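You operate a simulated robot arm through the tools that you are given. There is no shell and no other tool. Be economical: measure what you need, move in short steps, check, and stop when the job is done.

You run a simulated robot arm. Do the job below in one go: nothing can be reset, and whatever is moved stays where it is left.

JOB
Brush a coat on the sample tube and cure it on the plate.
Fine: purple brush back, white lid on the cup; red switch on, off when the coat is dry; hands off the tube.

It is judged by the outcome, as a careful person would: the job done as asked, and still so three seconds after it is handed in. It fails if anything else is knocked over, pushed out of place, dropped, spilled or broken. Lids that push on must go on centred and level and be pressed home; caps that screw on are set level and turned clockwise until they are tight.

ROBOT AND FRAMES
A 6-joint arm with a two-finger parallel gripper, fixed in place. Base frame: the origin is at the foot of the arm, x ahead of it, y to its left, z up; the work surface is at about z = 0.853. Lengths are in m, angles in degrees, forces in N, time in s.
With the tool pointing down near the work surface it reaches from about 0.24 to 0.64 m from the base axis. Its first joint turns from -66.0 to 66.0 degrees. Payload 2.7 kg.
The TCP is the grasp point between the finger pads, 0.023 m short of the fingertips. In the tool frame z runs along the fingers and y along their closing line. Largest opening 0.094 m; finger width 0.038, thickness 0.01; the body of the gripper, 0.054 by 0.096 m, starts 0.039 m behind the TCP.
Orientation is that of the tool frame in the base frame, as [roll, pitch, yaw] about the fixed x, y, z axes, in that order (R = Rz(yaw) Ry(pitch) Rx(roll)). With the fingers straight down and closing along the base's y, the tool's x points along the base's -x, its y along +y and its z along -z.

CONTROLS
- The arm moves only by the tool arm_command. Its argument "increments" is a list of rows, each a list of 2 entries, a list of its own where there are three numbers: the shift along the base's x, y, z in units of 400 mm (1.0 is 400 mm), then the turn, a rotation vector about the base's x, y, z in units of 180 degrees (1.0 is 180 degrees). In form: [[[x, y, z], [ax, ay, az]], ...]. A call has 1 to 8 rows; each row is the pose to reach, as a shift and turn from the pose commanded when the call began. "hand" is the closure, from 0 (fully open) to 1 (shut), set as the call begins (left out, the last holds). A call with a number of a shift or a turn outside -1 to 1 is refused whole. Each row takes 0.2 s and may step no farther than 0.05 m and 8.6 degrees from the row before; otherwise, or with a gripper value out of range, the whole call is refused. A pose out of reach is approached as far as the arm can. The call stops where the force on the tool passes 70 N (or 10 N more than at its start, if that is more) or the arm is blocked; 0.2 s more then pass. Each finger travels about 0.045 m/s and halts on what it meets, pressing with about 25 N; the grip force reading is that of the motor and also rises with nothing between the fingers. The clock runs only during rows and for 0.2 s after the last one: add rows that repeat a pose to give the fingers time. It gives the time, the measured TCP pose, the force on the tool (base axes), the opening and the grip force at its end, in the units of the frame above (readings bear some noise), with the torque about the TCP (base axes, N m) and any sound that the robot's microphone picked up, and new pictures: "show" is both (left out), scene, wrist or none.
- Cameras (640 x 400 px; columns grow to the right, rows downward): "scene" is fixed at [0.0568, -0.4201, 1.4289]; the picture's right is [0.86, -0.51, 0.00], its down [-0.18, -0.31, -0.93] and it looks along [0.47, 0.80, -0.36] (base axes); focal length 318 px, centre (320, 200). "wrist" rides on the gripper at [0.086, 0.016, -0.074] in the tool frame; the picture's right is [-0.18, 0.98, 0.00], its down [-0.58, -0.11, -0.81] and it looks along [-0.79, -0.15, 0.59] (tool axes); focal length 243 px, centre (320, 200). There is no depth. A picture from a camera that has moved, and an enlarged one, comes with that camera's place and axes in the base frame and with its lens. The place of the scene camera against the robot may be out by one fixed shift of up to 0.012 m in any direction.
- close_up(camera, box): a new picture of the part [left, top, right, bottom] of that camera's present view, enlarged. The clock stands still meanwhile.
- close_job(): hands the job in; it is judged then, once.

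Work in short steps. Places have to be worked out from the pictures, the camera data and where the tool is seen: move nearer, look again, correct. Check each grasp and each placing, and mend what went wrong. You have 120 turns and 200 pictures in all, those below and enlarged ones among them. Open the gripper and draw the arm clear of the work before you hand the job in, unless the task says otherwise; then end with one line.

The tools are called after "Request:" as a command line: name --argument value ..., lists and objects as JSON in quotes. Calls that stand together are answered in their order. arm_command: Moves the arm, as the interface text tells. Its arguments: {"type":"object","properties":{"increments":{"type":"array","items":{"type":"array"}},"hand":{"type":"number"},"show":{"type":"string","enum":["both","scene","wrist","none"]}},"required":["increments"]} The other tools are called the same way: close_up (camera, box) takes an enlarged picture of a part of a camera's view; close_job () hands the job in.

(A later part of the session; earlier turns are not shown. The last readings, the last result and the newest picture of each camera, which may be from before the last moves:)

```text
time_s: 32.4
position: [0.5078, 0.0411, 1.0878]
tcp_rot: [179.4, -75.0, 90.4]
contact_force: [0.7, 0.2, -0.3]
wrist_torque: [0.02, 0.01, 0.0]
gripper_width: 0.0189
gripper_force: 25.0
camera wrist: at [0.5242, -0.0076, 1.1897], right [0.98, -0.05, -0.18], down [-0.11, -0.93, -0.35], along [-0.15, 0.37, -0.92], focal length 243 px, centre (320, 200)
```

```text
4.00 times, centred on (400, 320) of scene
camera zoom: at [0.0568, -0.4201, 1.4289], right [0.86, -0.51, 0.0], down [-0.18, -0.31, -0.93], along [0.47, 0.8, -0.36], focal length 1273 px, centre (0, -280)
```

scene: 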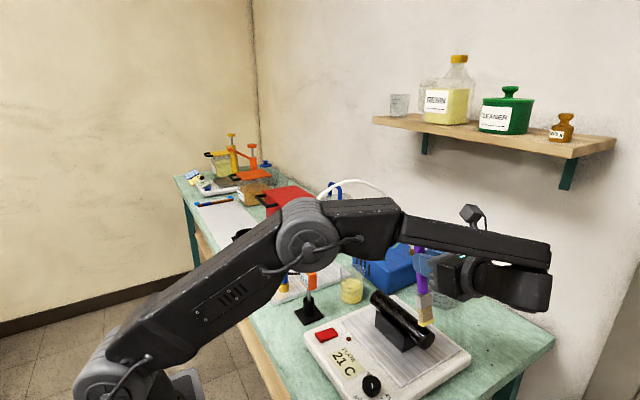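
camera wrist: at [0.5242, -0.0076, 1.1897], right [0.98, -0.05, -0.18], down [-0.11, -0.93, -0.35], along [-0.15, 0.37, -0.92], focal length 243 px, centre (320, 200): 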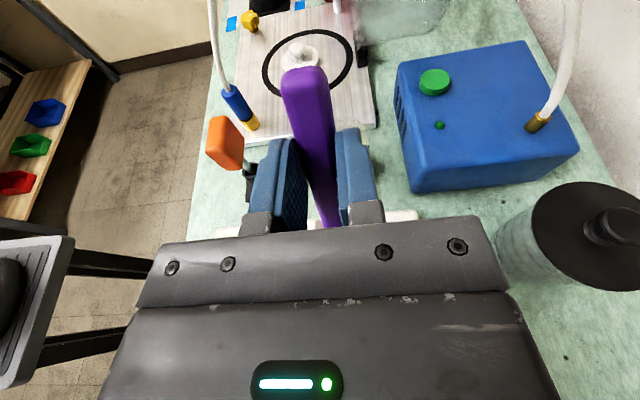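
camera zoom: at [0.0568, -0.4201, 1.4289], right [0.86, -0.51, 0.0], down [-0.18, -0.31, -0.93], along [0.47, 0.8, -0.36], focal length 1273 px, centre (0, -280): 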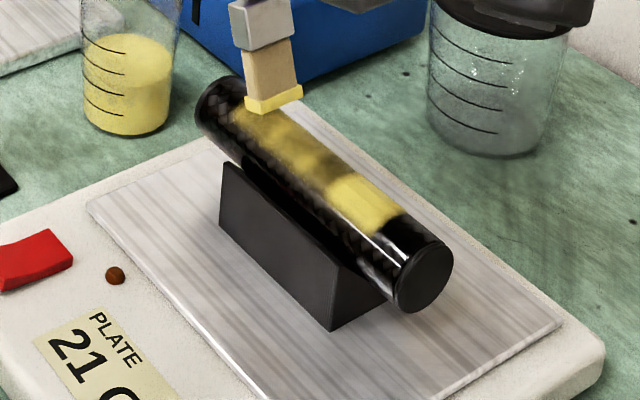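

The coating zone is nearly uniform, denser on the −y part; the tube crept a few mm in +y with friction, so next strokes go in −y to even the coat and nudge it back.

Request:
arm_command --increments '[[[0, 0.02, 0.008], [0, 0, 0]], [[0, 0.035, 0.008], [0, 0, 0]], [[0, 0.035, -0.0005], [0, 0, 0]], [[0, 0.0, -0.001], [0, 0, 0]], [[0, -0.04, -0.001], [0, 0, 0]], [[0, -0.08, -0.001], [0, 0, 0]], [[0, -0.12, -0.001], [0, 0, 0]], [[0, -0.16, -0.001], [0, 0, 0]]]' --show "none"

Request:
close_up --camera "scene" --box '[350, 270, 450, 370]'

```text
time_s: 34.2
position: [0.5081, -0.023, 1.0873]
tcp_rot: [179.2, -75.1, 90.6]
contact_force: [0.4, 0.2, 0.2]
wrist_torque: [0.03, -0.01, 0.02]
gripper_width: 0.0189
gripper_force: 24.8
```

```text
4.00 times, centred on (400, 320) of scene
camera zoom: at [0.0568, -0.4201, 1.4289], right [0.86, -0.51, 0.0], down [-0.18, -0.31, -0.93], along [0.47, 0.8, -0.36], focal length 1273 px, centre (0, -280)
```

zoom: 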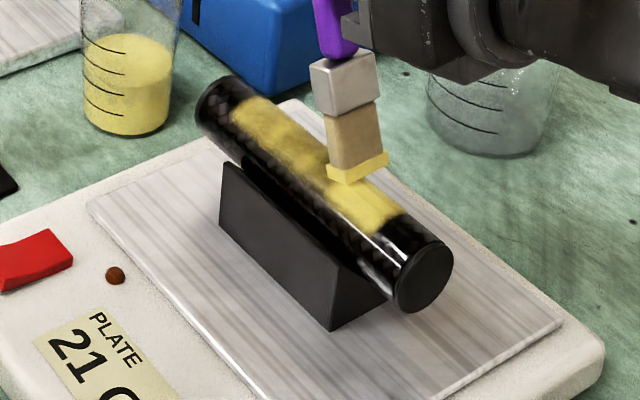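

Good, fairly even. One more −y stroke, from the +y end over the full zone.

Request:
arm_command --increments '[[[0, 0.03, 0.01], [0, 0, 0]], [[0, 0.12, 0.01], [0, 0, 0]], [[0, 0.2, 0.01], [0, 0, 0]], [[0, 0.2, -0.001], [0, 0, 0]], [[0, 0.16, -0.001], [0, 0, 0]], [[0, 0.12, -0.001], [0, 0, 0]], [[0, 0.08, -0.001], [0, 0, 0]], [[0, 0.04, -0.001], [0, 0, 0]]]' --show "none"

Request:
arm_command --increments '[[[0, -0.04, 0], [0, 0, 0]], [[0, -0.08, 0], [0, 0, 0]], [[0, -0.12, 0], [0, 0, 0]], [[0, -0.16, 0], [0, 0, 0]], [[0, -0.17, 0.04], [0, 0, 0]], [[0, -0.17, 0.1], [0, 0, 0]]]' --show "none"

Request:
close_up --camera "scene" --box '[350, 270, 450, 370]'

```text
time_s: 36.0
position: [0.51, -0.0044, 1.0857]
tcp_rot: [179.5, -75.0, 90.5]
contact_force: [-0.6, 0.3, 0.4]
wrist_torque: [0.02, 0.02, -0.03]
gripper_width: 0.019
gripper_force: 25.0
```

```text
time_s: 37.4
position: [0.51, -0.0734, 1.1262]
tcp_rot: [179.7, -75.0, 90.2]
contact_force: [-0.1, 0.6, 0.2]
wrist_torque: [0.01, -0.05, -0.02]
gripper_width: 0.0188
gripper_force: 25.8
```

```text
4.00 times, centred on (400, 320) of scene
camera zoom: at [0.0568, -0.4201, 1.4289], right [0.86, -0.51, 0.0], down [-0.18, -0.31, -0.93], along [0.47, 0.8, -0.36], focal length 1273 px, centre (0, -280)
```

zoom: 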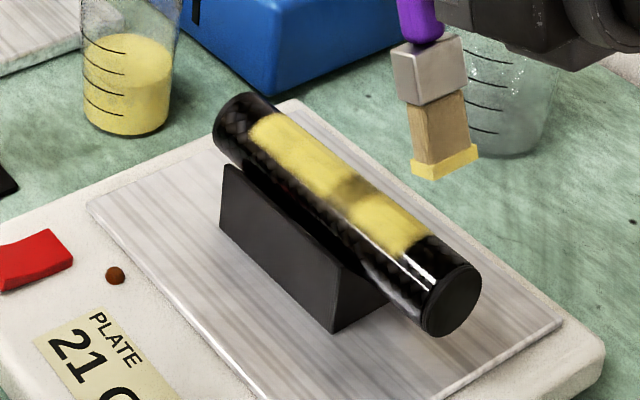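

The last stroke dragged the tube ~1.3 cm toward −y, and one thin spot remains at mid-length. A +y stroke through the middle should fix both; I do it gradually.

Request:
arm_command --increments '[[[0, 0.05, 0], [0, 0, 0]], [[0, 0.08, -0.06], [0, 0, 0]], [[0, 0.08, -0.09], [0, 0, 0]], [[0, 0.08, -0.1], [0, 0, 0]], [[0, 0.1, -0.1], [0, 0, 0]], [[0, 0.12, -0.1], [0, 0, 0]], [[0, 0.14, -0.1], [0, 0, 0]]]' --show "none"

Request:
close_up --camera "scene" --box '[350, 270, 450, 370]'

```text
time_s: 39.0
position: [0.5082, -0.0196, 1.0872]
tcp_rot: [179.2, -75.1, 90.6]
contact_force: [0.5, 0.0, -1.0]
wrist_torque: [-0.02, -0.04, 0.01]
gripper_width: 0.0189
gripper_force: 25.1
```

```text
4.00 times, centred on (400, 320) of scene
camera zoom: at [0.0568, -0.4201, 1.4289], right [0.86, -0.51, 0.0], down [-0.18, -0.31, -0.93], along [0.47, 0.8, -0.36], focal length 1273 px, centre (0, -280)
```

zoom: 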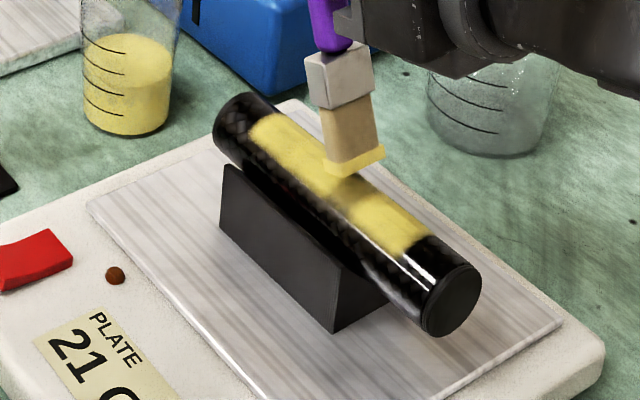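

Thin spot is improving. I press 1 mm more and stroke +y to complete it and draw the tube back.

Request:
arm_command --increments '[[[0, -0.03, 0], [0, 0, 0]], [[0, -0.03, -0.003], [0, 0, 0]], [[0, -0.015, -0.003], [0, 0, 0]], [[0, 0, -0.003], [0, 0, 0]], [[0, 0.015, -0.003], [0, 0, 0]], [[0, 0.03, -0.003], [0, 0, 0]]]' --show "none"

Request:
close_up --camera "scene" --box '[350, 270, 450, 370]'

```text
time_s: 40.4
position: [0.5086, -0.0041, 1.0846]
tcp_rot: [179.2, -75.1, 90.8]
contact_force: [0.0, 0.3, -0.9]
wrist_torque: [-0.01, 0.01, -0.02]
gripper_width: 0.0188
gripper_force: 25.0
```

```text
4.00 times, centred on (400, 320) of scene
camera zoom: at [0.0568, -0.4201, 1.4289], right [0.86, -0.51, 0.0], down [-0.18, -0.31, -0.93], along [0.47, 0.8, -0.36], focal length 1273 px, centre (0, -280)
```

zoom: 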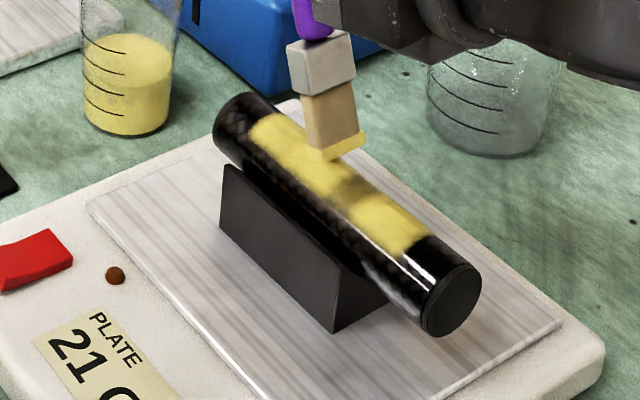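

No force registered, so the tip was just off the surface; I return to the thin spot and lower in small steps with a short back-and-forth.

Request:
arm_command --increments '[[[0, -0.03, 0.004], [0, 0, 0]], [[0, -0.085, 0.004], [0, 0, 0]], [[0, -0.085, -0.002], [0, 0, 0]], [[0, -0.075, -0.003], [0, 0, 0]], [[0, -0.06, -0.003], [0, 0, 0]], [[0, -0.045, -0.003], [0, 0, 0]]]' --show "none"

Request:
close_up --camera "scene" --box '[350, 270, 450, 370]'

```text
time_s: 41.8
position: [0.5081, -0.0235, 1.0842]
tcp_rot: [179.3, -75.0, 90.7]
contact_force: [-0.1, -2.7, 5.3]
wrist_torque: [-0.44, 0.03, 0.04]
gripper_width: 0.019
gripper_force: 24.7
```

```text
4.00 times, centred on (400, 320) of scene
camera zoom: at [0.0567, -0.4201, 1.4289], right [0.86, -0.51, 0.0], down [-0.18, -0.31, -0.93], along [0.47, 0.8, -0.36], focal length 1273 px, centre (0, -280)
```

zoom: 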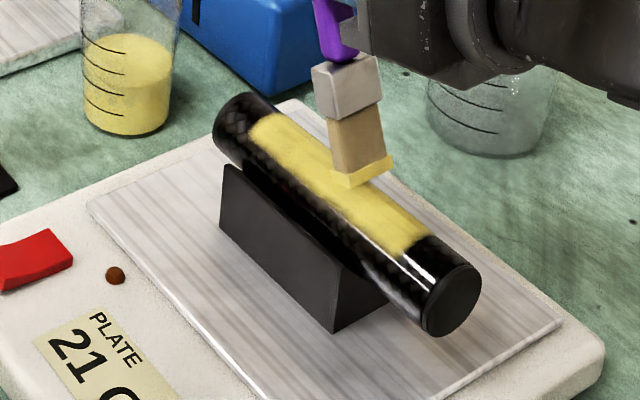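

The zone is now uniformly yellow. With ~5 N contact I continue +y a bit to draw the tube back toward its original place.

Request:
arm_command --increments '[[[0, 0.008, -0.0015], [0, 0, 0]], [[0, 0.018, -0.0015], [0, 0, 0]], [[0, 0.028, -0.0015], [0, 0, 0]], [[0, 0.038, -0.0015], [0, 0, 0]]]' --show "none"

Request:
close_up --camera "scene" --box '[350, 270, 450, 370]'

```text
time_s: 42.8
position: [0.5081, -0.0082, 1.0831]
tcp_rot: [179.1, -74.9, 90.9]
contact_force: [0.1, -3.7, 8.5]
wrist_torque: [-0.63, 0.03, -0.02]
gripper_width: 0.0187
gripper_force: 25.5
```

```text
4.00 times, centred on (400, 320) of scene
camera zoom: at [0.0567, -0.4201, 1.4289], right [0.86, -0.51, 0.0], down [-0.18, -0.31, -0.93], along [0.47, 0.8, -0.36], focal length 1273 px, centre (0, -280)
```

zoom: 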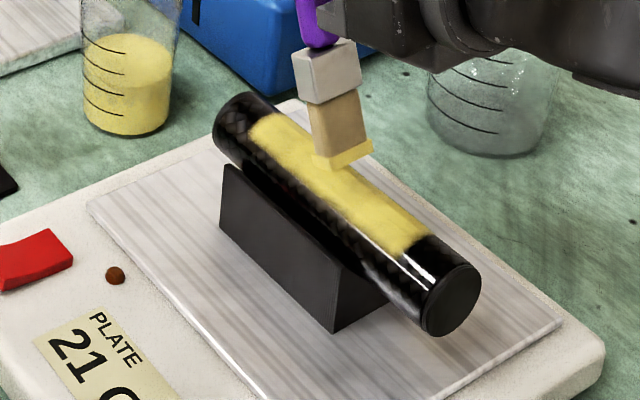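

The brush slides without dragging the tube. Earlier drags occurred near the overhanging ends, so I use a light contact near the −y end, moving +y, to bring the tube back ~1 cm.

Request:
arm_command --increments '[[[0, 0, 0.02], [0, 0, 0]], [[0, -0.1, 0.02], [0, 0, 0]], [[0, -0.2, 0.02], [0, 0, 0]], [[0, -0.21, 0.002], [0, 0, 0]], [[0, -0.21, -0.001], [0, 0, 0]], [[0, -0.195, -0.001], [0, 0, 0]], [[0, -0.18, -0.001], [0, 0, 0]]]' --show "none"

Request:
close_up --camera "scene" --box '[350, 270, 450, 370]'

```text
time_s: 44.4
position: [0.5076, -0.0792, 1.0832]
tcp_rot: [179.2, -75.0, 90.8]
contact_force: [-0.6, -1.0, -0.5]
wrist_torque: [-0.07, 0.0, -0.01]
gripper_width: 0.0188
gripper_force: 25.5
```

```text
4.00 times, centred on (400, 320) of scene
camera zoom: at [0.0568, -0.4201, 1.4289], right [0.86, -0.51, 0.0], down [-0.18, -0.31, -0.93], along [0.47, 0.8, -0.36], focal length 1273 px, centre (0, -280)
```

zoom: 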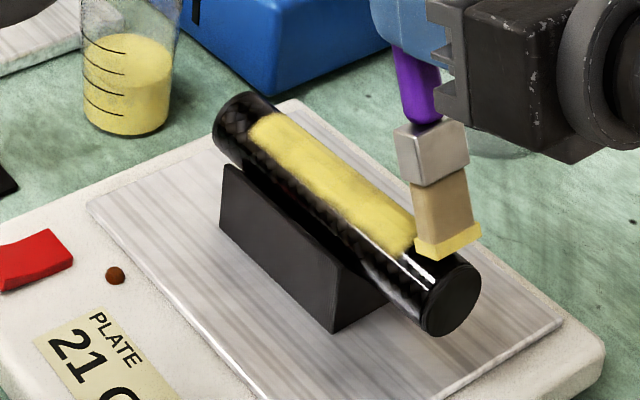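

Barely touching. I lower another 2 mm and move +y 16 mm.

Request:
arm_command --increments '[[[0, 0, -0.003], [0, 0, 0]], [[0, 0, -0.006], [0, 0, 0]], [[0, 0.012, -0.007], [0, 0, 0]], [[0, 0.024, -0.008], [0, 0, 0]], [[0, 0.036, -0.008], [0, 0, 0]]]' --show "none"

Request:
close_up --camera "scene" --box '[350, 270, 450, 370]'

```text
time_s: 45.6
position: [0.5075, -0.0653, 1.0799]
tcp_rot: [179.1, -75.0, 90.8]
contact_force: [0.4, -3.4, 7.2]
wrist_torque: [-0.55, 0.02, 0.03]
gripper_width: 0.0188
gripper_force: 25.1
```

```text
4.00 times, centred on (400, 320) of scene
camera zoom: at [0.0567, -0.4201, 1.4289], right [0.86, -0.51, 0.0], down [-0.18, -0.31, -0.93], along [0.47, 0.8, -0.36], focal length 1273 px, centre (0, -280)
```

zoom: 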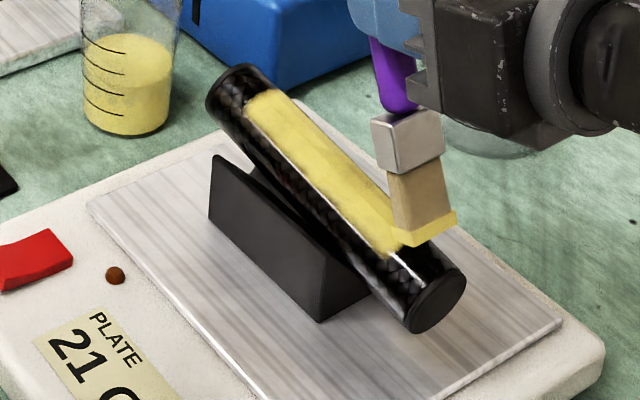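

The tube rocked and the cradle itself slid ~9 mm too; I lift off gently to see how things settle.

Request:
arm_command --increments '[[[0, 0, 0.004], [0, 0, 0]], [[0, 0, 0.008], [0, 0, 0]], [[0, 0, 0.012], [0, 0, 0]], [[0, 0, 0.017], [0, 0, 0]], [[0, 0, 0.023], [0, 0, 0]], [[0, 0, 0.03], [0, 0, 0]], [[0, 0, 0.05], [0, 0, 0]], [[0, 0, 0.09], [0, 0, 0]]]' --show "none"

Request:
close_up --camera "scene" --box '[350, 270, 450, 370]'

```text
time_s: 47.4
position: [0.5079, -0.0672, 1.117]
tcp_rot: [179.5, -75.0, 90.6]
contact_force: [-0.1, -0.3, 0.1]
wrist_torque: [0.06, 0.01, 0.01]
gripper_width: 0.0188
gripper_force: 25.0
```

```text
4.00 times, centred on (400, 320) of scene
camera zoom: at [0.0568, -0.4201, 1.4289], right [0.86, -0.51, 0.0], down [-0.18, -0.31, -0.93], along [0.47, 0.8, -0.36], focal length 1273 px, centre (0, -280)
```

zoom: 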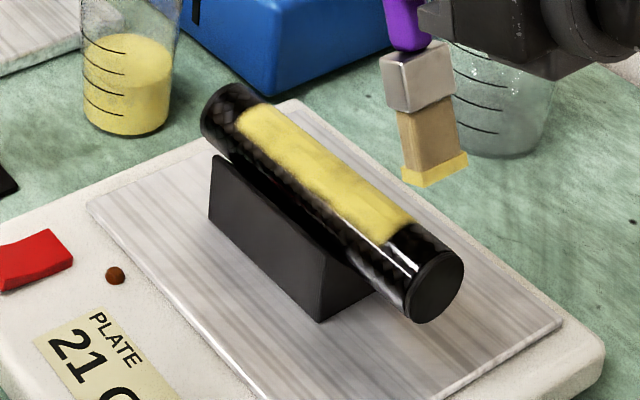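

The tube is back at its original spot with an even coat; the cradle holds it stably. Now I return the brush: retract toward x≈0.284, un-tilting, at safe height.

Request:
arm_command --increments '[[[-0.04, 0, 0.03], [-0.046, 0, 0]], [[-0.1, 0, 0.03], [-0.092, 0, 0]], [[-0.18, 0, 0.03], [-0.138, 0, 0]], [[-0.26, 0, 0.03], [-0.184, 0, 0]], [[-0.34, 0, 0.03], [-0.23, 0, 0]], [[-0.42, 0, 0.03], [-0.276, 0, 0]], [[-0.5, 0, 0.03], [-0.322, 0, 0]], [[-0.56, 0, 0.03], [-0.368, 0, 0]]]' --show "none"

Request:
arm_command --increments '[[[0, 0.1, 0], [-0.0487, 0, 0]], [[0, 0.22, 0], [-0.0487, 0, 0]], [[0, 0.34, 0], [-0.0487, 0, 0]], [[0, 0.46, 0], [-0.0487, 0, 0]], [[0, 0.58, 0], [-0.0487, 0, 0]], [[0, 0.7, 0], [-0.0487, 0, 0]], [[0, 0.82, 0], [-0.0487, 0, 0]], [[0, 0.94, 0], [-0.0487, 0, 0]]]' --show "both"

```text
time_s: 49.2
position: [0.2825, -0.0684, 1.1268]
tcp_rot: [179.9, -8.7, 90.1]
contact_force: [1.0, 0.3, 0.9]
wrist_torque: [0.0, 0.01, 0.02]
gripper_width: 0.019
gripper_force: 25.0
```

```text
refused: row 1 steps farther than a row can; nothing moved
```

Row limit exceeded slightly; I split the last rotation.

Request:
arm_command --increments '[[[0.003, 0.1, 0], [-0.025, 0, 0]], [[0.003, 0.22, 0], [-0.0487, 0, 0]], [[0.003, 0.34, 0], [-0.0487, 0, 0]], [[0.003, 0.46, 0], [-0.0487, 0, 0]], [[0.003, 0.58, 0], [-0.0487, 0, 0]], [[0.003, 0.7, 0], [-0.0487, 0, 0]], [[0.003, 0.82, 0], [-0.0487, 0, 0]], [[0.003, 0.94, 0], [-0.0487, 0, 0]]]' --show "both"

Request:
close_up --camera "scene" --box '[190, 170, 320, 300]'

```text
time_s: 51.0
position: [0.2849, 0.3089, 1.1283]
tcp_rot: [179.8, 0.0, 90.2]
contact_force: [-0.1, -0.9, 0.4]
wrist_torque: [0.03, -0.01, 0.01]
gripper_width: 0.0187
gripper_force: 25.0
camera wrist: at [0.2997, 0.3966, 1.2032], right [0.98, -0.18, 0.0], down [-0.11, -0.58, 0.81], along [-0.15, -0.79, -0.59], focal length 243 px, centre (320, 200)
```

scene: 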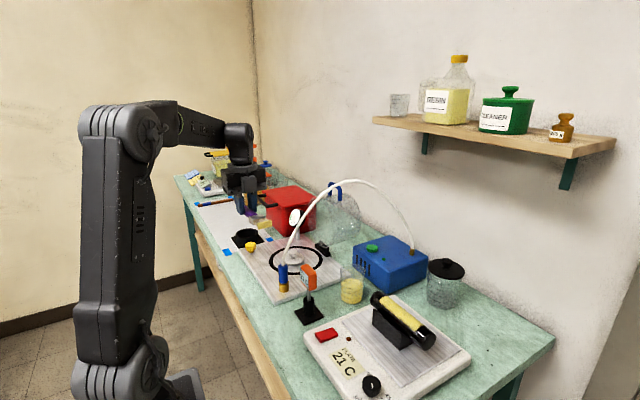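
wrist: 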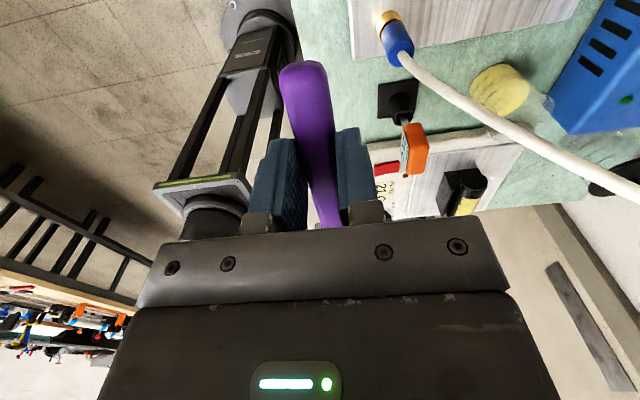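

```text
3.08 times, centred on (255, 235) of scene
camera zoom: at [0.0568, -0.4201, 1.4289], right [0.86, -0.51, 0.0], down [-0.18, -0.31, -0.93], along [0.47, 0.8, -0.36], focal length 979 px, centre (520, 92)
```

zoom: 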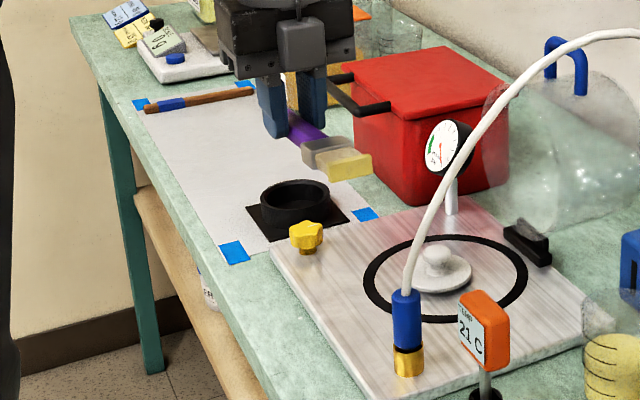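

The handle slipped ~7° in the grip (bristles raised) and ~6 mm along its axis. I compensate with a 7.5° tool tilt, move above the brush's original place, and lower to just above the table.

Request:
arm_command --increments '[[[0, 0.1, 0], [0.0417, 0, 0]], [[0, 0.2, -0.03], [0.0417, 0, 0]], [[0, 0.27, -0.1], [0.0417, 0, 0]], [[0, 0.27, -0.2], [0.0417, 0, 0]], [[0, 0.27, -0.3], [0.0417, 0, 0]], [[0, 0.27, -0.4], [0.0417, 0, 0]], [[0, 0.27, -0.5], [0.0417, 0, 0]], [[0, 0.27, -0.57], [0.0417, 0, 0]]]' --show "wrist"

Request:
close_up --camera "scene" --box '[200, 220, 320, 320]'

```text
time_s: 52.8
position: [0.2845, 0.4181, 0.8989]
tcp_rot: [179.8, -7.4, 90.2]
contact_force: [-0.5, 0.1, -0.2]
wrist_torque: [-0.01, -0.01, -0.01]
gripper_width: 0.0187
gripper_force: 24.9
camera wrist: at [0.3005, 0.4938, 0.9844], right [0.98, -0.18, -0.02], down [-0.11, -0.68, 0.72], along [-0.15, -0.71, -0.69], focal length 243 px, centre (320, 200)
```

wrist: 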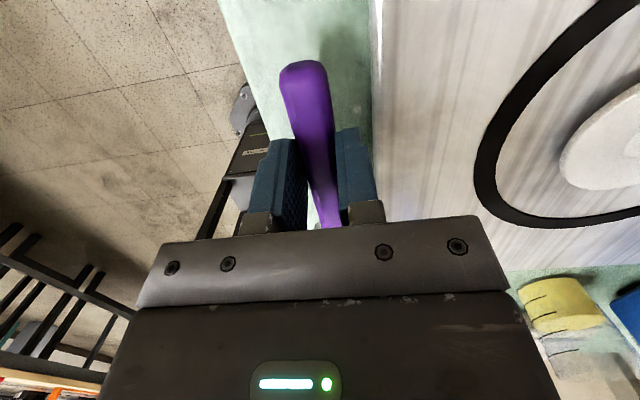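

```text
4.00 times, centred on (260, 270) of scene
camera zoom: at [0.0568, -0.4201, 1.4289], right [0.86, -0.51, 0.0], down [-0.18, -0.31, -0.93], along [0.47, 0.8, -0.36], focal length 1273 px, centre (560, -80)
```

zoom: 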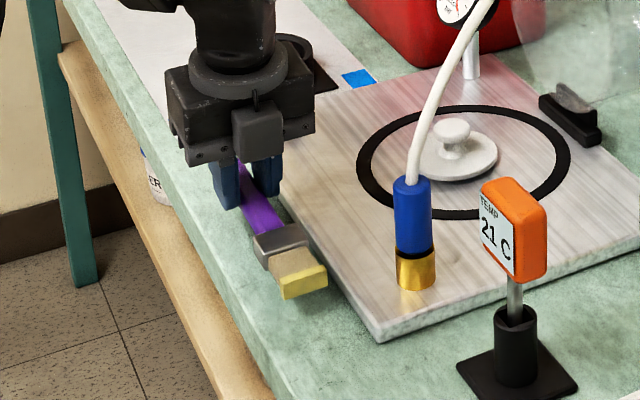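

Aligned over its place, ~2 cm up. I lower until light contact.

Request:
arm_command --increments '[[[0, 0, -0.02], [0, 0, 0]], [[0, 0, -0.035], [0, 0, 0]], [[0, 0, -0.042], [0, 0, 0]], [[0, 0, -0.042], [0, 0, 0]]]' --show "none"

Request:
close_up --camera "scene" --box '[200, 220, 320, 320]'

```text
time_s: 53.8
position: [0.2838, 0.418, 0.8825]
tcp_rot: [179.9, -7.5, 90.2]
contact_force: [-0.3, 0.2, 0.4]
wrist_torque: [0.03, -0.01, -0.03]
gripper_width: 0.0188
gripper_force: 25.4
```

```text
4.00 times, centred on (260, 270) of scene
camera zoom: at [0.0568, -0.4201, 1.4289], right [0.86, -0.51, 0.0], down [-0.18, -0.31, -0.93], along [0.47, 0.8, -0.36], focal length 1273 px, centre (560, -80)
```

zoom: 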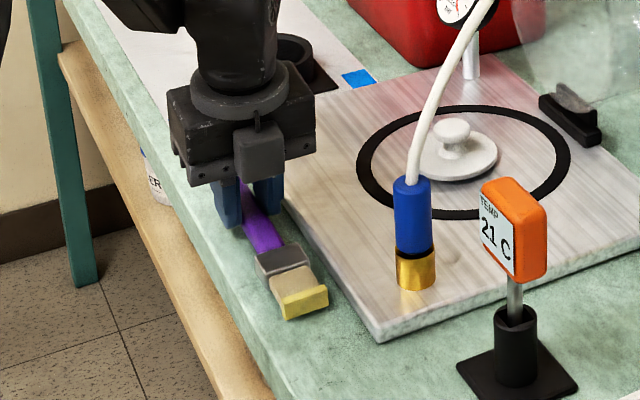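

Almost resting at the original spot. I lower 1.5 mm more, open the fingers to 36 mm, and rise.

Request:
arm_command --increments '[[[-0.003, 0, -0.004], [0, 0, 0]], [[-0.003, 0, -0.004], [0, 0, 0]]]' --show "none"

Request:
arm_command --increments '[[[0, 0, 0], [0, 0, 0]], [[0, 0, 0], [0, 0, 0]], [[0, 0, 0], [0, 0, 0]], [[0, 0, 0.02], [0, 0, 0]], [[0, 0, 0.1], [0, 0, 0]], [[0, 0, 0.2], [0, 0, 0]], [[0, 0, 0.32], [0, 0, 0]], [[0, 0, 0.42], [0, 0, 0]]]' --hand 0.617 --show "wrist"

Request:
close_up --camera "scene" --box '[200, 220, 320, 320]'

```text
time_s: 54.4
position: [0.2844, 0.4175, 0.8815]
tcp_rot: [179.9, -7.5, 90.2]
contact_force: [0.7, -0.4, -0.1]
wrist_torque: [0.02, 0.02, 0.01]
gripper_width: 0.0188
gripper_force: 24.8
```

```text
time_s: 56.2
position: [0.2832, 0.4168, 1.0472]
tcp_rot: [179.8, -7.4, 90.3]
contact_force: [0.2, 0.5, -0.1]
wrist_torque: [-0.03, 0.02, 0.04]
gripper_width: 0.0358
gripper_force: 0.1
camera wrist: at [0.2984, 0.4927, 1.1333], right [0.98, -0.18, -0.02], down [-0.11, -0.68, 0.72], along [-0.15, -0.71, -0.69], focal length 243 px, centre (320, 200)
```

wrist: 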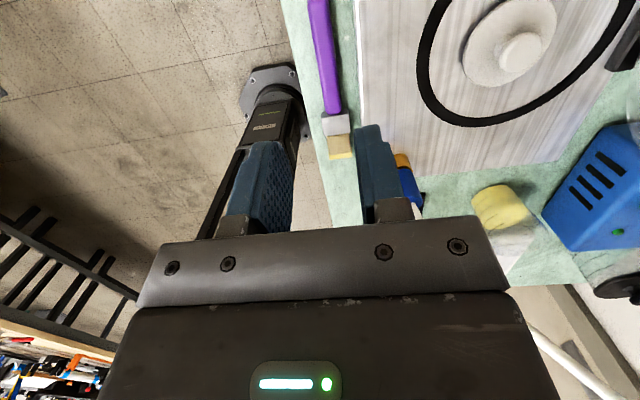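

```text
4.00 times, centred on (260, 270) of scene
camera zoom: at [0.0568, -0.4201, 1.4289], right [0.86, -0.51, 0.0], down [-0.18, -0.31, -0.93], along [0.47, 0.8, -0.36], focal length 1273 px, centre (560, -80)
```

zoom: 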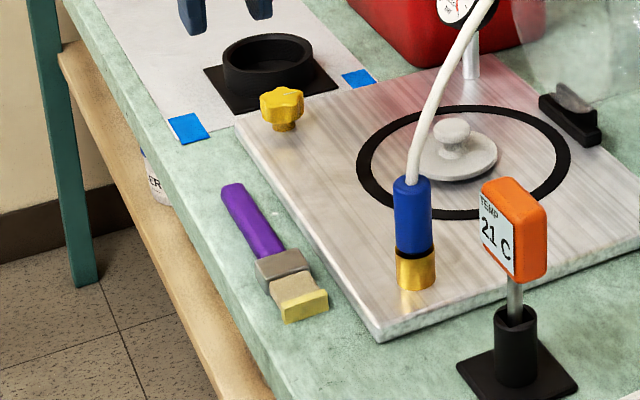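

Brush is back in its place. Since curing takes time, I'll next turn the red switch on. I head along the near corridor to view the switch, closing the fingers.

Request:
arm_command --increments '[[[0, -0.1, 0.05], [-0.0417, 0, 0]], [[0, -0.2, 0.1], [-0.0417, 0, 0]], [[0, -0.3, 0.1], [-0.0417, 0, 0]], [[0, -0.42, 0.1], [-0.0417, 0, 0]], [[0, -0.54, 0.1], [-0.0417, 0, 0]], [[0, -0.66, 0.05], [-0.0417, 0, 0]], [[0.08, -0.74, 0], [-0.0417, 0, 0]], [[0.16, -0.8, -0.05], [-0.0417, 0, 0]]]' --hand 1 --show "wrist"

Request:
close_up --camera "scene" --box '[300, 300, 400, 400]'

Request:
close_up --camera "wrist" --box '[240, 0, 440, 150]'

```text
refused: row 6 steps farther than a row can; nothing moved
```

```text
4.00 times, centred on (350, 350) of scene
camera zoom: at [0.0568, -0.4201, 1.4289], right [0.86, -0.51, 0.0], down [-0.18, -0.31, -0.93], along [0.47, 0.8, -0.36], focal length 1273 px, centre (200, -400)
```

zoom: 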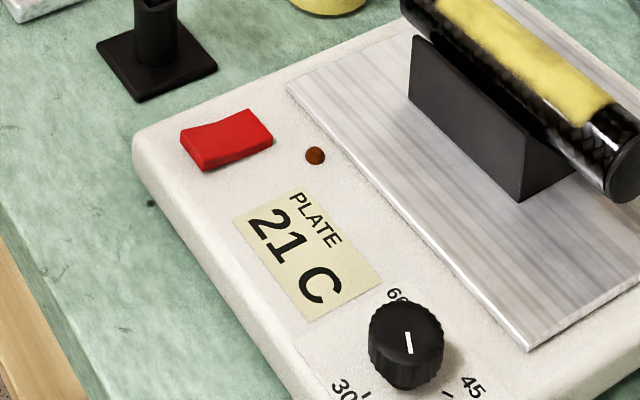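

```text
2.67 times, centred on (340, 75) of wrist
camera zoom: at [0.2984, 0.4927, 1.1333], right [0.98, -0.18, -0.02], down [-0.11, -0.68, 0.72], along [-0.15, -0.71, -0.69], focal length 647 px, centre (267, 533)
```

zoom: 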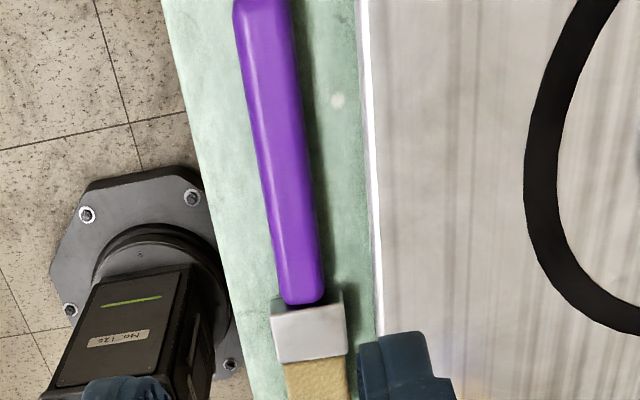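

Rocker is long along x (0.337–0.381) at y≈0.044. I retry the move with smaller steps.

Request:
arm_command --increments '[[[0, -0.1, 0.05], [-0.0417, 0, 0]], [[0, -0.2, 0.1], [-0.0417, 0, 0]], [[0, -0.31, 0.1], [-0.0417, 0, 0]], [[0, -0.43, 0.1], [-0.0417, 0, 0]], [[0, -0.55, 0.1], [-0.0417, 0, 0]], [[0, -0.65, 0.06], [-0.0417, 0, 0]], [[0.08, -0.72, 0.03], [-0.0417, 0, 0]], [[0.16, -0.78, -0.03], [-0.0417, 0, 0]]]' --hand 1 --show "wrist"

Request:
close_up --camera "scene" --box '[320, 310, 370, 350]'

Request:
close_up --camera "wrist" --box '[240, 0, 440, 150]'

```text
time_s: 58.0
position: [0.3491, 0.1046, 1.0379]
tcp_rot: [180.0, 0.1, 90.2]
contact_force: [-0.5, -0.4, 0.0]
wrist_torque: [-0.03, 0.01, 0.02]
gripper_width: 0.0
gripper_force: 25.0
camera wrist: at [0.3647, 0.1923, 1.1127], right [0.98, -0.18, 0.0], down [-0.11, -0.58, 0.81], along [-0.14, -0.79, -0.59], focal length 243 px, centre (320, 200)
```

wrist: 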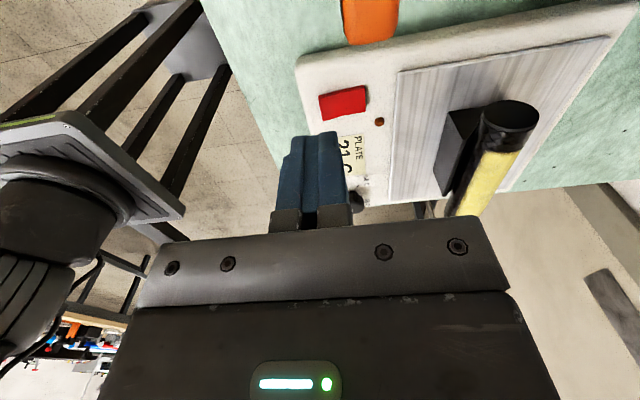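

```text
10.00 times, centred on (345, 330) of scene
camera zoom: at [0.0568, -0.4201, 1.4289], right [0.86, -0.51, 0.0], down [-0.18, -0.31, -0.93], along [0.47, 0.8, -0.36], focal length 3182 px, centre (70, -1100)
```

zoom: 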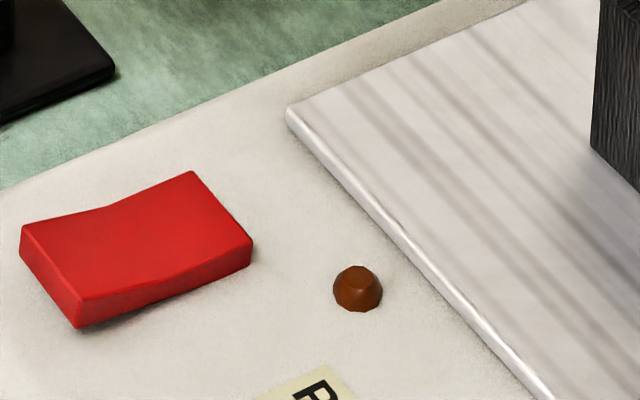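

```text
2.67 times, centred on (340, 75) of wrist
camera zoom: at [0.3647, 0.1923, 1.1127], right [0.98, -0.18, 0.0], down [-0.11, -0.58, 0.81], along [-0.14, -0.79, -0.59], focal length 647 px, centre (267, 533)
```

zoom: 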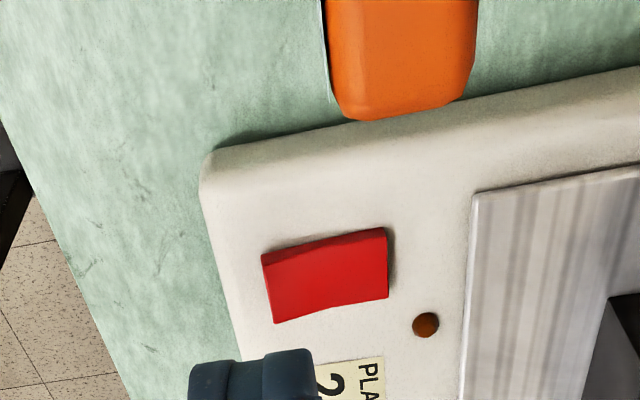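

The near (−x) half of the rocker is raised, so pressing it turns it on. The camera would hit the temp sign at this yaw, so I rotate +90° (camera toward the base) over the switch.

Request:
arm_command --increments '[[[0, -0.02, 0.02], [0, 0, 0.046]], [[0, -0.04, 0.02], [0, 0, 0.092]], [[0, -0.06, 0.02], [0, 0, 0.138]], [[0, -0.08, 0.02], [0, 0, 0.184]], [[0, -0.1, 0.02], [0, 0, 0.23]], [[0, -0.12, 0.02], [0, 0, 0.276]], [[-0.01, -0.139, 0.02], [0, 0, 0.322]], [[-0.023, -0.139, 0.02], [0, 0, 0.368]]]' --show "none"

Request:
arm_command --increments '[[[0, 0, -0.06], [0, 0, 0.045]], [[0, 0, -0.12], [0, 0, 0.09]], [[0, 0, -0.18], [0, 0, 0.132]], [[0, 0, -0.24], [0, 0, 0.132]], [[0, 0, -0.26], [0, 0, 0.132]]]' --show "wrist"

Request:
close_up --camera "scene" --box '[290, 280, 390, 360]'

```text
time_s: 59.8
position: [0.3402, 0.0503, 1.0443]
tcp_rot: [179.8, 0.0, 156.6]
contact_force: [0.5, 0.0, -0.3]
wrist_torque: [0.0, -0.02, 0.02]
gripper_width: 0.0002
gripper_force: 24.8
```

```text
time_s: 61.0
position: [0.3383, 0.0489, 0.9427]
tcp_rot: [179.9, 0.0, -179.8]
contact_force: [0.2, -0.1, 0.0]
wrist_torque: [-0.03, -0.01, 0.0]
gripper_width: 0.0001
gripper_force: 25.1
camera wrist: at [0.2517, 0.0649, 1.0161], right [0.18, 0.98, 0.0], down [0.58, -0.11, 0.81], along [0.79, -0.14, -0.59], focal length 243 px, centre (320, 200)
```

wrist: 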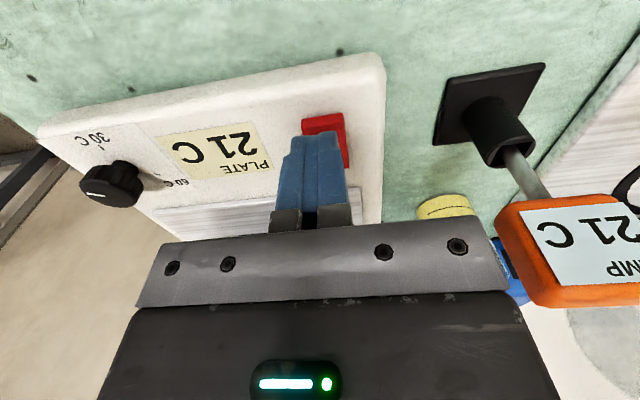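

```text
5.00 times, centred on (340, 320) of scene
camera zoom: at [0.0568, -0.4201, 1.4289], right [0.86, -0.51, 0.0], down [-0.18, -0.31, -0.93], along [0.47, 0.8, -0.36], focal length 1591 px, centre (220, -400)
```

zoom: 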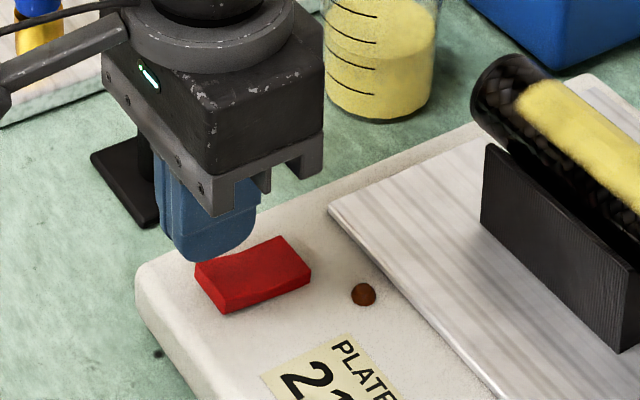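

Finger tip sits above the near half of the rocker. I press down in small steps, watching force and the lamp.

Request:
arm_command --increments '[[[0.006, -0.006, -0.02], [0, 0, 0]], [[0.006, -0.006, -0.04], [0, 0, 0]], [[0.006, -0.006, -0.05], [0, 0, 0]], [[0.006, -0.006, -0.06], [0, 0, 0]]]' --show "none"

Request:
close_up --camera "scene" --box '[290, 280, 390, 360]'

```text
time_s: 62.0
position: [0.3411, 0.0487, 0.9185]
tcp_rot: [180.0, 0.1, -179.8]
contact_force: [-0.6, -1.2, 0.1]
wrist_torque: [-0.03, 0.01, 0.03]
gripper_width: 0.0
gripper_force: 24.0
```

```text
5.00 times, centred on (340, 320) of scene
camera zoom: at [0.0568, -0.4201, 1.4289], right [0.86, -0.51, 0.0], down [-0.18, -0.31, -0.93], along [0.47, 0.8, -0.36], focal length 1591 px, centre (220, -400)
```

zoom: 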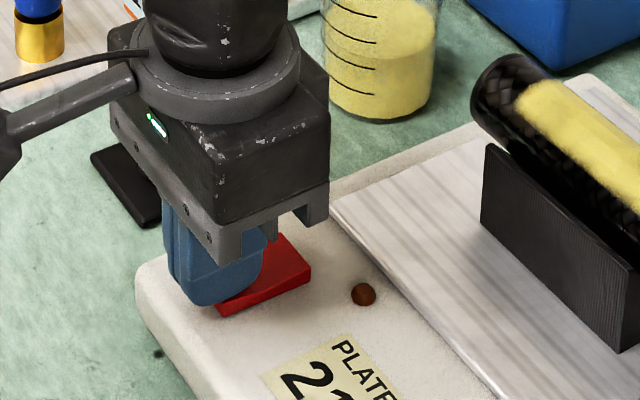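

Not touching yet; I continue in 2 mm steps.

Request:
arm_command --increments '[[[0.006, 0, -0.005], [0, 0, 0]], [[0.006, 0, -0.01], [0, 0, 0]], [[0.006, 0, -0.01], [0, 0, 0]]]' --show "none"

Request:
arm_command --increments '[[[0, 0, -0.005], [0, 0, 0]], [[0, 0, -0.01], [0, 0, 0]], [[0, 0, -0.01], [0, 0, 0]]]' --show "none"

Request:
close_up --camera "scene" --box '[290, 280, 390, 360]'

```text
time_s: 62.7
position: [0.3429, 0.0471, 0.9157]
tcp_rot: [180.0, -0.2, -179.8]
contact_force: [-10.1, 1.1, 16.1]
wrist_torque: [0.0, 0.01, 0.01]
gripper_width: 0.0001
gripper_force: 25.2
stopped in row 3: the force on the tool passed its limit at 76 N (the readings are from after the stop); the commanded pose is now the measured one
```

```text
time_s: 63.2
position: [0.3439, 0.0485, 0.9163]
tcp_rot: [-179.9, 0.0, -179.8]
contact_force: [-3.6, -0.3, 7.1]
wrist_torque: [-0.05, -0.02, 0.01]
gripper_width: 0.0002
gripper_force: 25.5
stopped in row 2: the force on the tool passed its limit at 75 N (the readings are from after the stop); the commanded pose is now the measured one
```

```text
5.00 times, centred on (340, 320) of scene
camera zoom: at [0.0566, -0.4201, 1.4289], right [0.86, -0.51, 0.0], down [-0.18, -0.31, -0.93], along [0.47, 0.8, -0.36], focal length 1591 px, centre (220, -400)
```

zoom: 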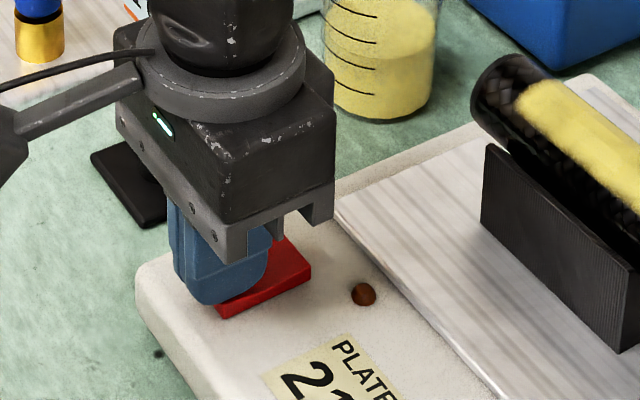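

It's stiff at 75 N and the lamp didn't light; I lift off and re-examine the rocker.

Request:
arm_command --increments '[[[0, 0, 0.05], [0, 0, 0]], [[-0.06, 0, 0.15], [0, 0, 0]], [[-0.15, 0, 0.2], [0, 0, 0]]]' --show "wrist"

Request:
close_up --camera "scene" --box '[320, 310, 370, 350]'

Request:
close_up --camera "wrist" --box '[270, 60, 430, 180]'

```text
time_s: 64.0
position: [0.2827, 0.049, 0.9962]
tcp_rot: [180.0, 0.0, -179.8]
contact_force: [-1.1, 0.2, -0.1]
wrist_torque: [0.0, 0.01, -0.02]
gripper_width: 0.0
gripper_force: 25.8
camera wrist: at [0.1957, 0.065, 1.0706], right [0.18, 0.98, 0.0], down [0.58, -0.11, 0.81], along [0.79, -0.15, -0.59], focal length 243 px, centre (320, 200)
```

wrist: 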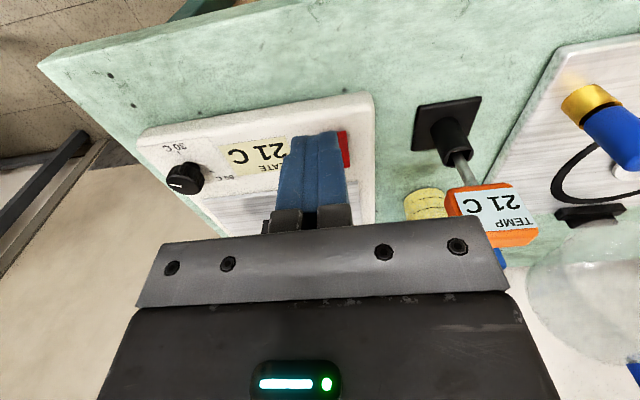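

```text
10.00 times, centred on (345, 330) of scene
camera zoom: at [0.0568, -0.4201, 1.4289], right [0.86, -0.51, 0.0], down [-0.18, -0.31, -0.93], along [0.47, 0.8, -0.36], focal length 3182 px, centre (70, -1100)
```

zoom: 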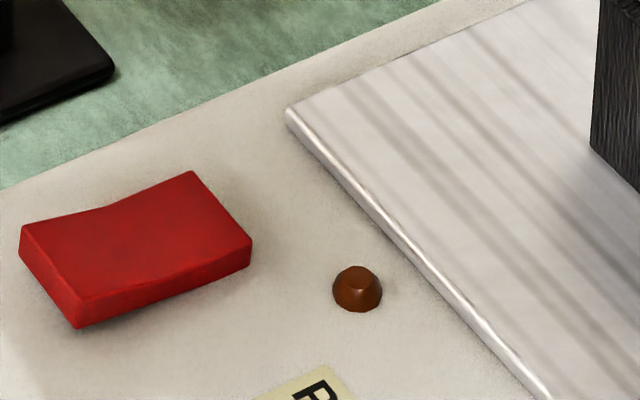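

```text
3.33 times, centred on (350, 120) of wrist
camera zoom: at [0.1957, 0.065, 1.0706], right [0.18, 0.98, 0.0], down [0.58, -0.11, 0.81], along [0.79, -0.15, -0.59], focal length 809 px, centre (220, 467)
```

zoom: 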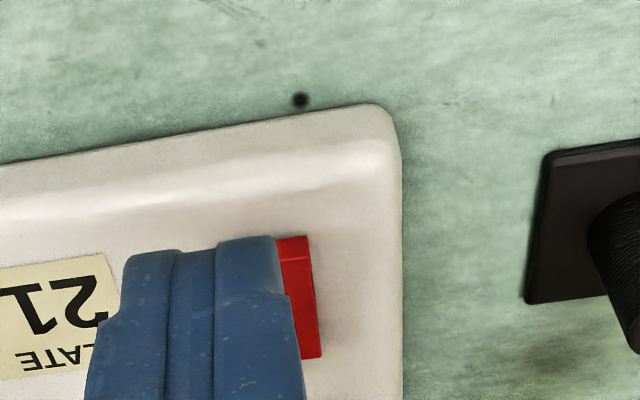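

The geometry says the near half is raised yet it did not move. I test the far half (x≈0.378) with a gentle press.

Request:
arm_command --increments '[[[0.08, 0, 0], [0, 0, 0]], [[0.16, 0.001, 0], [0, 0, 0]], [[0.238, 0.001, -0.05], [0, 0, 0]], [[0.238, 0.001, -0.15], [0, 0, 0]], [[0.238, 0.001, -0.19], [0, 0, 0]]]' --show "none"

Request:
arm_command --increments '[[[0, 0, -0.004], [0, 0, 0]], [[0, 0, -0.008], [0, 0, 0]], [[0, 0, -0.012], [0, 0, 0]], [[0, 0, -0.016], [0, 0, 0]], [[0, 0, -0.02], [0, 0, 0]]]' --show "none"

Request:
close_up --camera "scene" --box '[290, 280, 390, 360]'

```text
time_s: 65.2
position: [0.3779, 0.0475, 0.9192]
tcp_rot: [-180.0, -0.1, -179.9]
contact_force: [0.3, -0.3, 0.1]
wrist_torque: [-0.03, -0.02, -0.01]
gripper_width: 0.0
gripper_force: 24.8
```

```text
time_s: 66.4
position: [0.3812, 0.0476, 0.9172]
tcp_rot: [180.0, 0.2, -179.9]
contact_force: [0.3, 0.5, 3.4]
wrist_torque: [0.0, 0.05, -0.03]
gripper_width: 0.0
gripper_force: 25.4
stopped in row 5: the force on the tool passed its limit at 75 N (the readings are from after the stop); the commanded pose is now the measured one
```

```text
5.00 times, centred on (340, 320) of scene
camera zoom: at [0.0568, -0.4201, 1.4289], right [0.86, -0.51, 0.0], down [-0.18, -0.31, -0.93], along [0.47, 0.8, -0.36], focal length 1591 px, centre (220, -400)
```

zoom: 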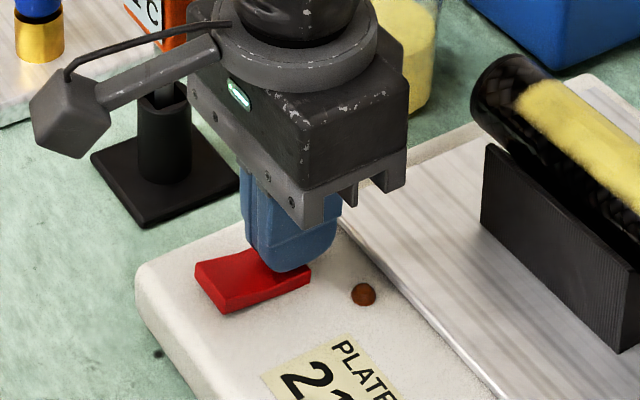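

Also rigid. The force limit trips before the rocker could move, so I return to the near half and press much more slowly.

Request:
arm_command --increments '[[[0, 0, 0.03], [0, 0, 0]], [[-0.06, 0.003, 0.03], [0, 0, 0]], [[-0.11, 0.003, 0.02], [0, 0, 0]], [[-0.11, 0.003, 0.01], [0, 0, 0]], [[-0.11, 0.003, 0.005], [0, 0, 0]], [[-0.11, 0.003, 0.003], [0, 0, 0]]]' --show "none"

Request:
arm_command --increments '[[[0, 0, -0.0008], [0, 0, 0]], [[0, 0, -0.0016], [0, 0, 0]], [[0, 0, -0.0024], [0, 0, 0]], [[0, 0, -0.0032], [0, 0, 0]], [[0, 0, -0.004], [0, 0, 0]], [[0, 0, -0.0048], [0, 0, 0]]]' --show "none"

Request:
close_up --camera "scene" --box '[290, 280, 390, 360]'

```text
time_s: 67.8
position: [0.3357, 0.0483, 0.9173]
tcp_rot: [180.0, 0.0, -179.8]
contact_force: [-0.2, -0.3, 0.3]
wrist_torque: [-0.04, 0.03, 0.01]
gripper_width: 0.0001
gripper_force: 25.0
```

```text
time_s: 69.2
position: [0.3347, 0.0484, 0.9155]
tcp_rot: [179.9, 0.1, -179.7]
contact_force: [-4.5, -0.5, 8.0]
wrist_torque: [-0.02, -0.08, -0.01]
gripper_width: 0.0002
gripper_force: 24.5
```

```text
5.00 times, centred on (340, 320) of scene
camera zoom: at [0.0566, -0.4201, 1.4289], right [0.86, -0.51, 0.0], down [-0.18, -0.31, -0.93], along [0.47, 0.8, -0.36], focal length 1591 px, centre (220, -400)
```

zoom: 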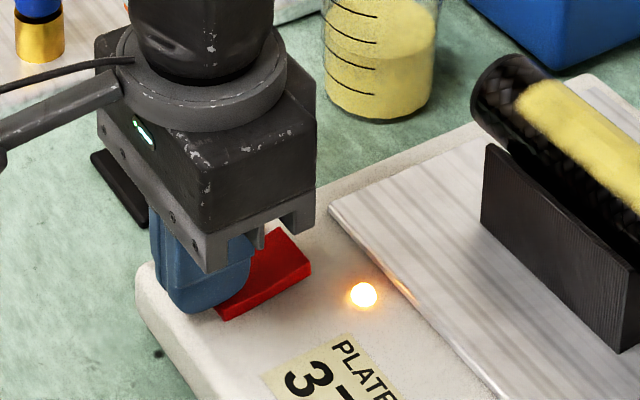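

The lamp is lit and the plate is heating. I lift off, move above the far (off) half, and watch the coat.

Request:
arm_command --increments '[[[0, 0, 0.02], [0, 0, 0]], [[0, 0, 0.05], [0, 0, 0]], [[0.06, 0, 0.06], [0, 0, 0]], [[0.125, 0, 0.06], [0, 0, 0]]]' --show "none"

Request:
close_up --camera "scene" --box '[300, 270, 460, 390]'

Request:
arm_command --increments '[[[0, 0, 0], [0, 0, 0]], [[0, 0, 0], [0, 0, 0]], [[0, 0, 0], [0, 0, 0]], [[0, 0, 0], [0, 0, 0]], [[0, 0, 0], [0, 0, 0]], [[0, 0, 0], [0, 0, 0]], [[0, 0, 0], [0, 0, 0]], [[0, 0, 0], [0, 0, 0]]]' --show "none"

Request:
arm_command --increments '[[[0, 0, 0], [0, 0, 0]], [[0, 0, 0], [0, 0, 0]], [[0, 0, 0], [0, 0, 0]], [[0, 0, 0], [0, 0, 0]], [[0, 0, 0], [0, 0, 0]], [[0, 0, 0], [0, 0, 0]], [[0, 0, 0], [0, 0, 0]], [[0, 0, 0], [0, 0, 0]]]' --show "none"

Request:
close_up --camera "scene" --box '[300, 270, 460, 390]'

```text
time_s: 70.2
position: [0.3856, 0.0489, 0.9407]
tcp_rot: [-180.0, 0.1, -179.8]
contact_force: [-0.2, 0.2, 0.3]
wrist_torque: [0.01, -0.02, 0.0]
gripper_width: 0.0002
gripper_force: 25.3
```

```text
3.33 times, centred on (380, 330) of scene
camera zoom: at [0.0568, -0.4201, 1.4289], right [0.86, -0.51, 0.0], down [-0.18, -0.31, -0.93], along [0.47, 0.8, -0.36], focal length 1061 px, centre (120, -233)
```

zoom: 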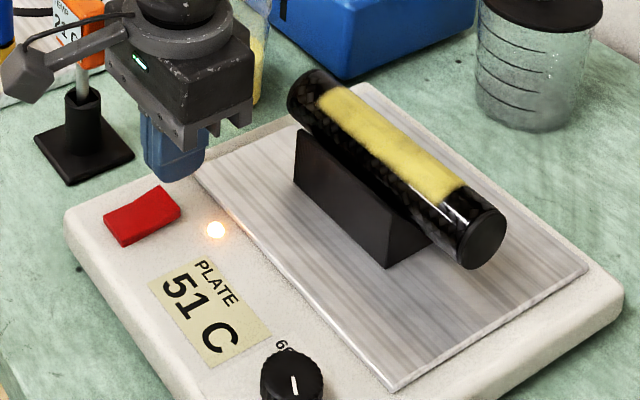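

```text
time_s: 72.0
position: [0.3869, 0.0501, 0.941]
tcp_rot: [179.9, 0.1, -179.9]
contact_force: [0.1, -0.5, 0.0]
wrist_torque: [0.01, -0.01, 0.04]
gripper_width: 0.0
gripper_force: 24.9
```

```text
time_s: 73.8
position: [0.3858, 0.0486, 0.9395]
tcp_rot: [180.0, 0.1, -179.7]
contact_force: [0.3, 0.1, 0.8]
wrist_torque: [0.04, 0.01, 0.04]
gripper_width: 0.0
gripper_force: 25.2
```

```text
3.33 times, centred on (380, 330) of scene
camera zoom: at [0.0568, -0.4201, 1.4289], right [0.86, -0.51, 0.0], down [-0.18, -0.31, -0.93], along [0.47, 0.8, -0.36], focal length 1061 px, centre (120, -233)
```

zoom: 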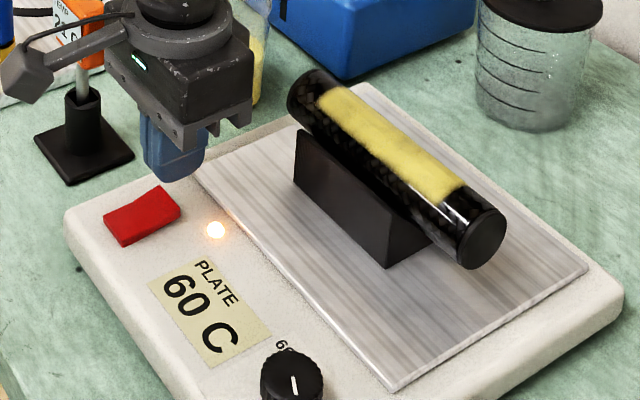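

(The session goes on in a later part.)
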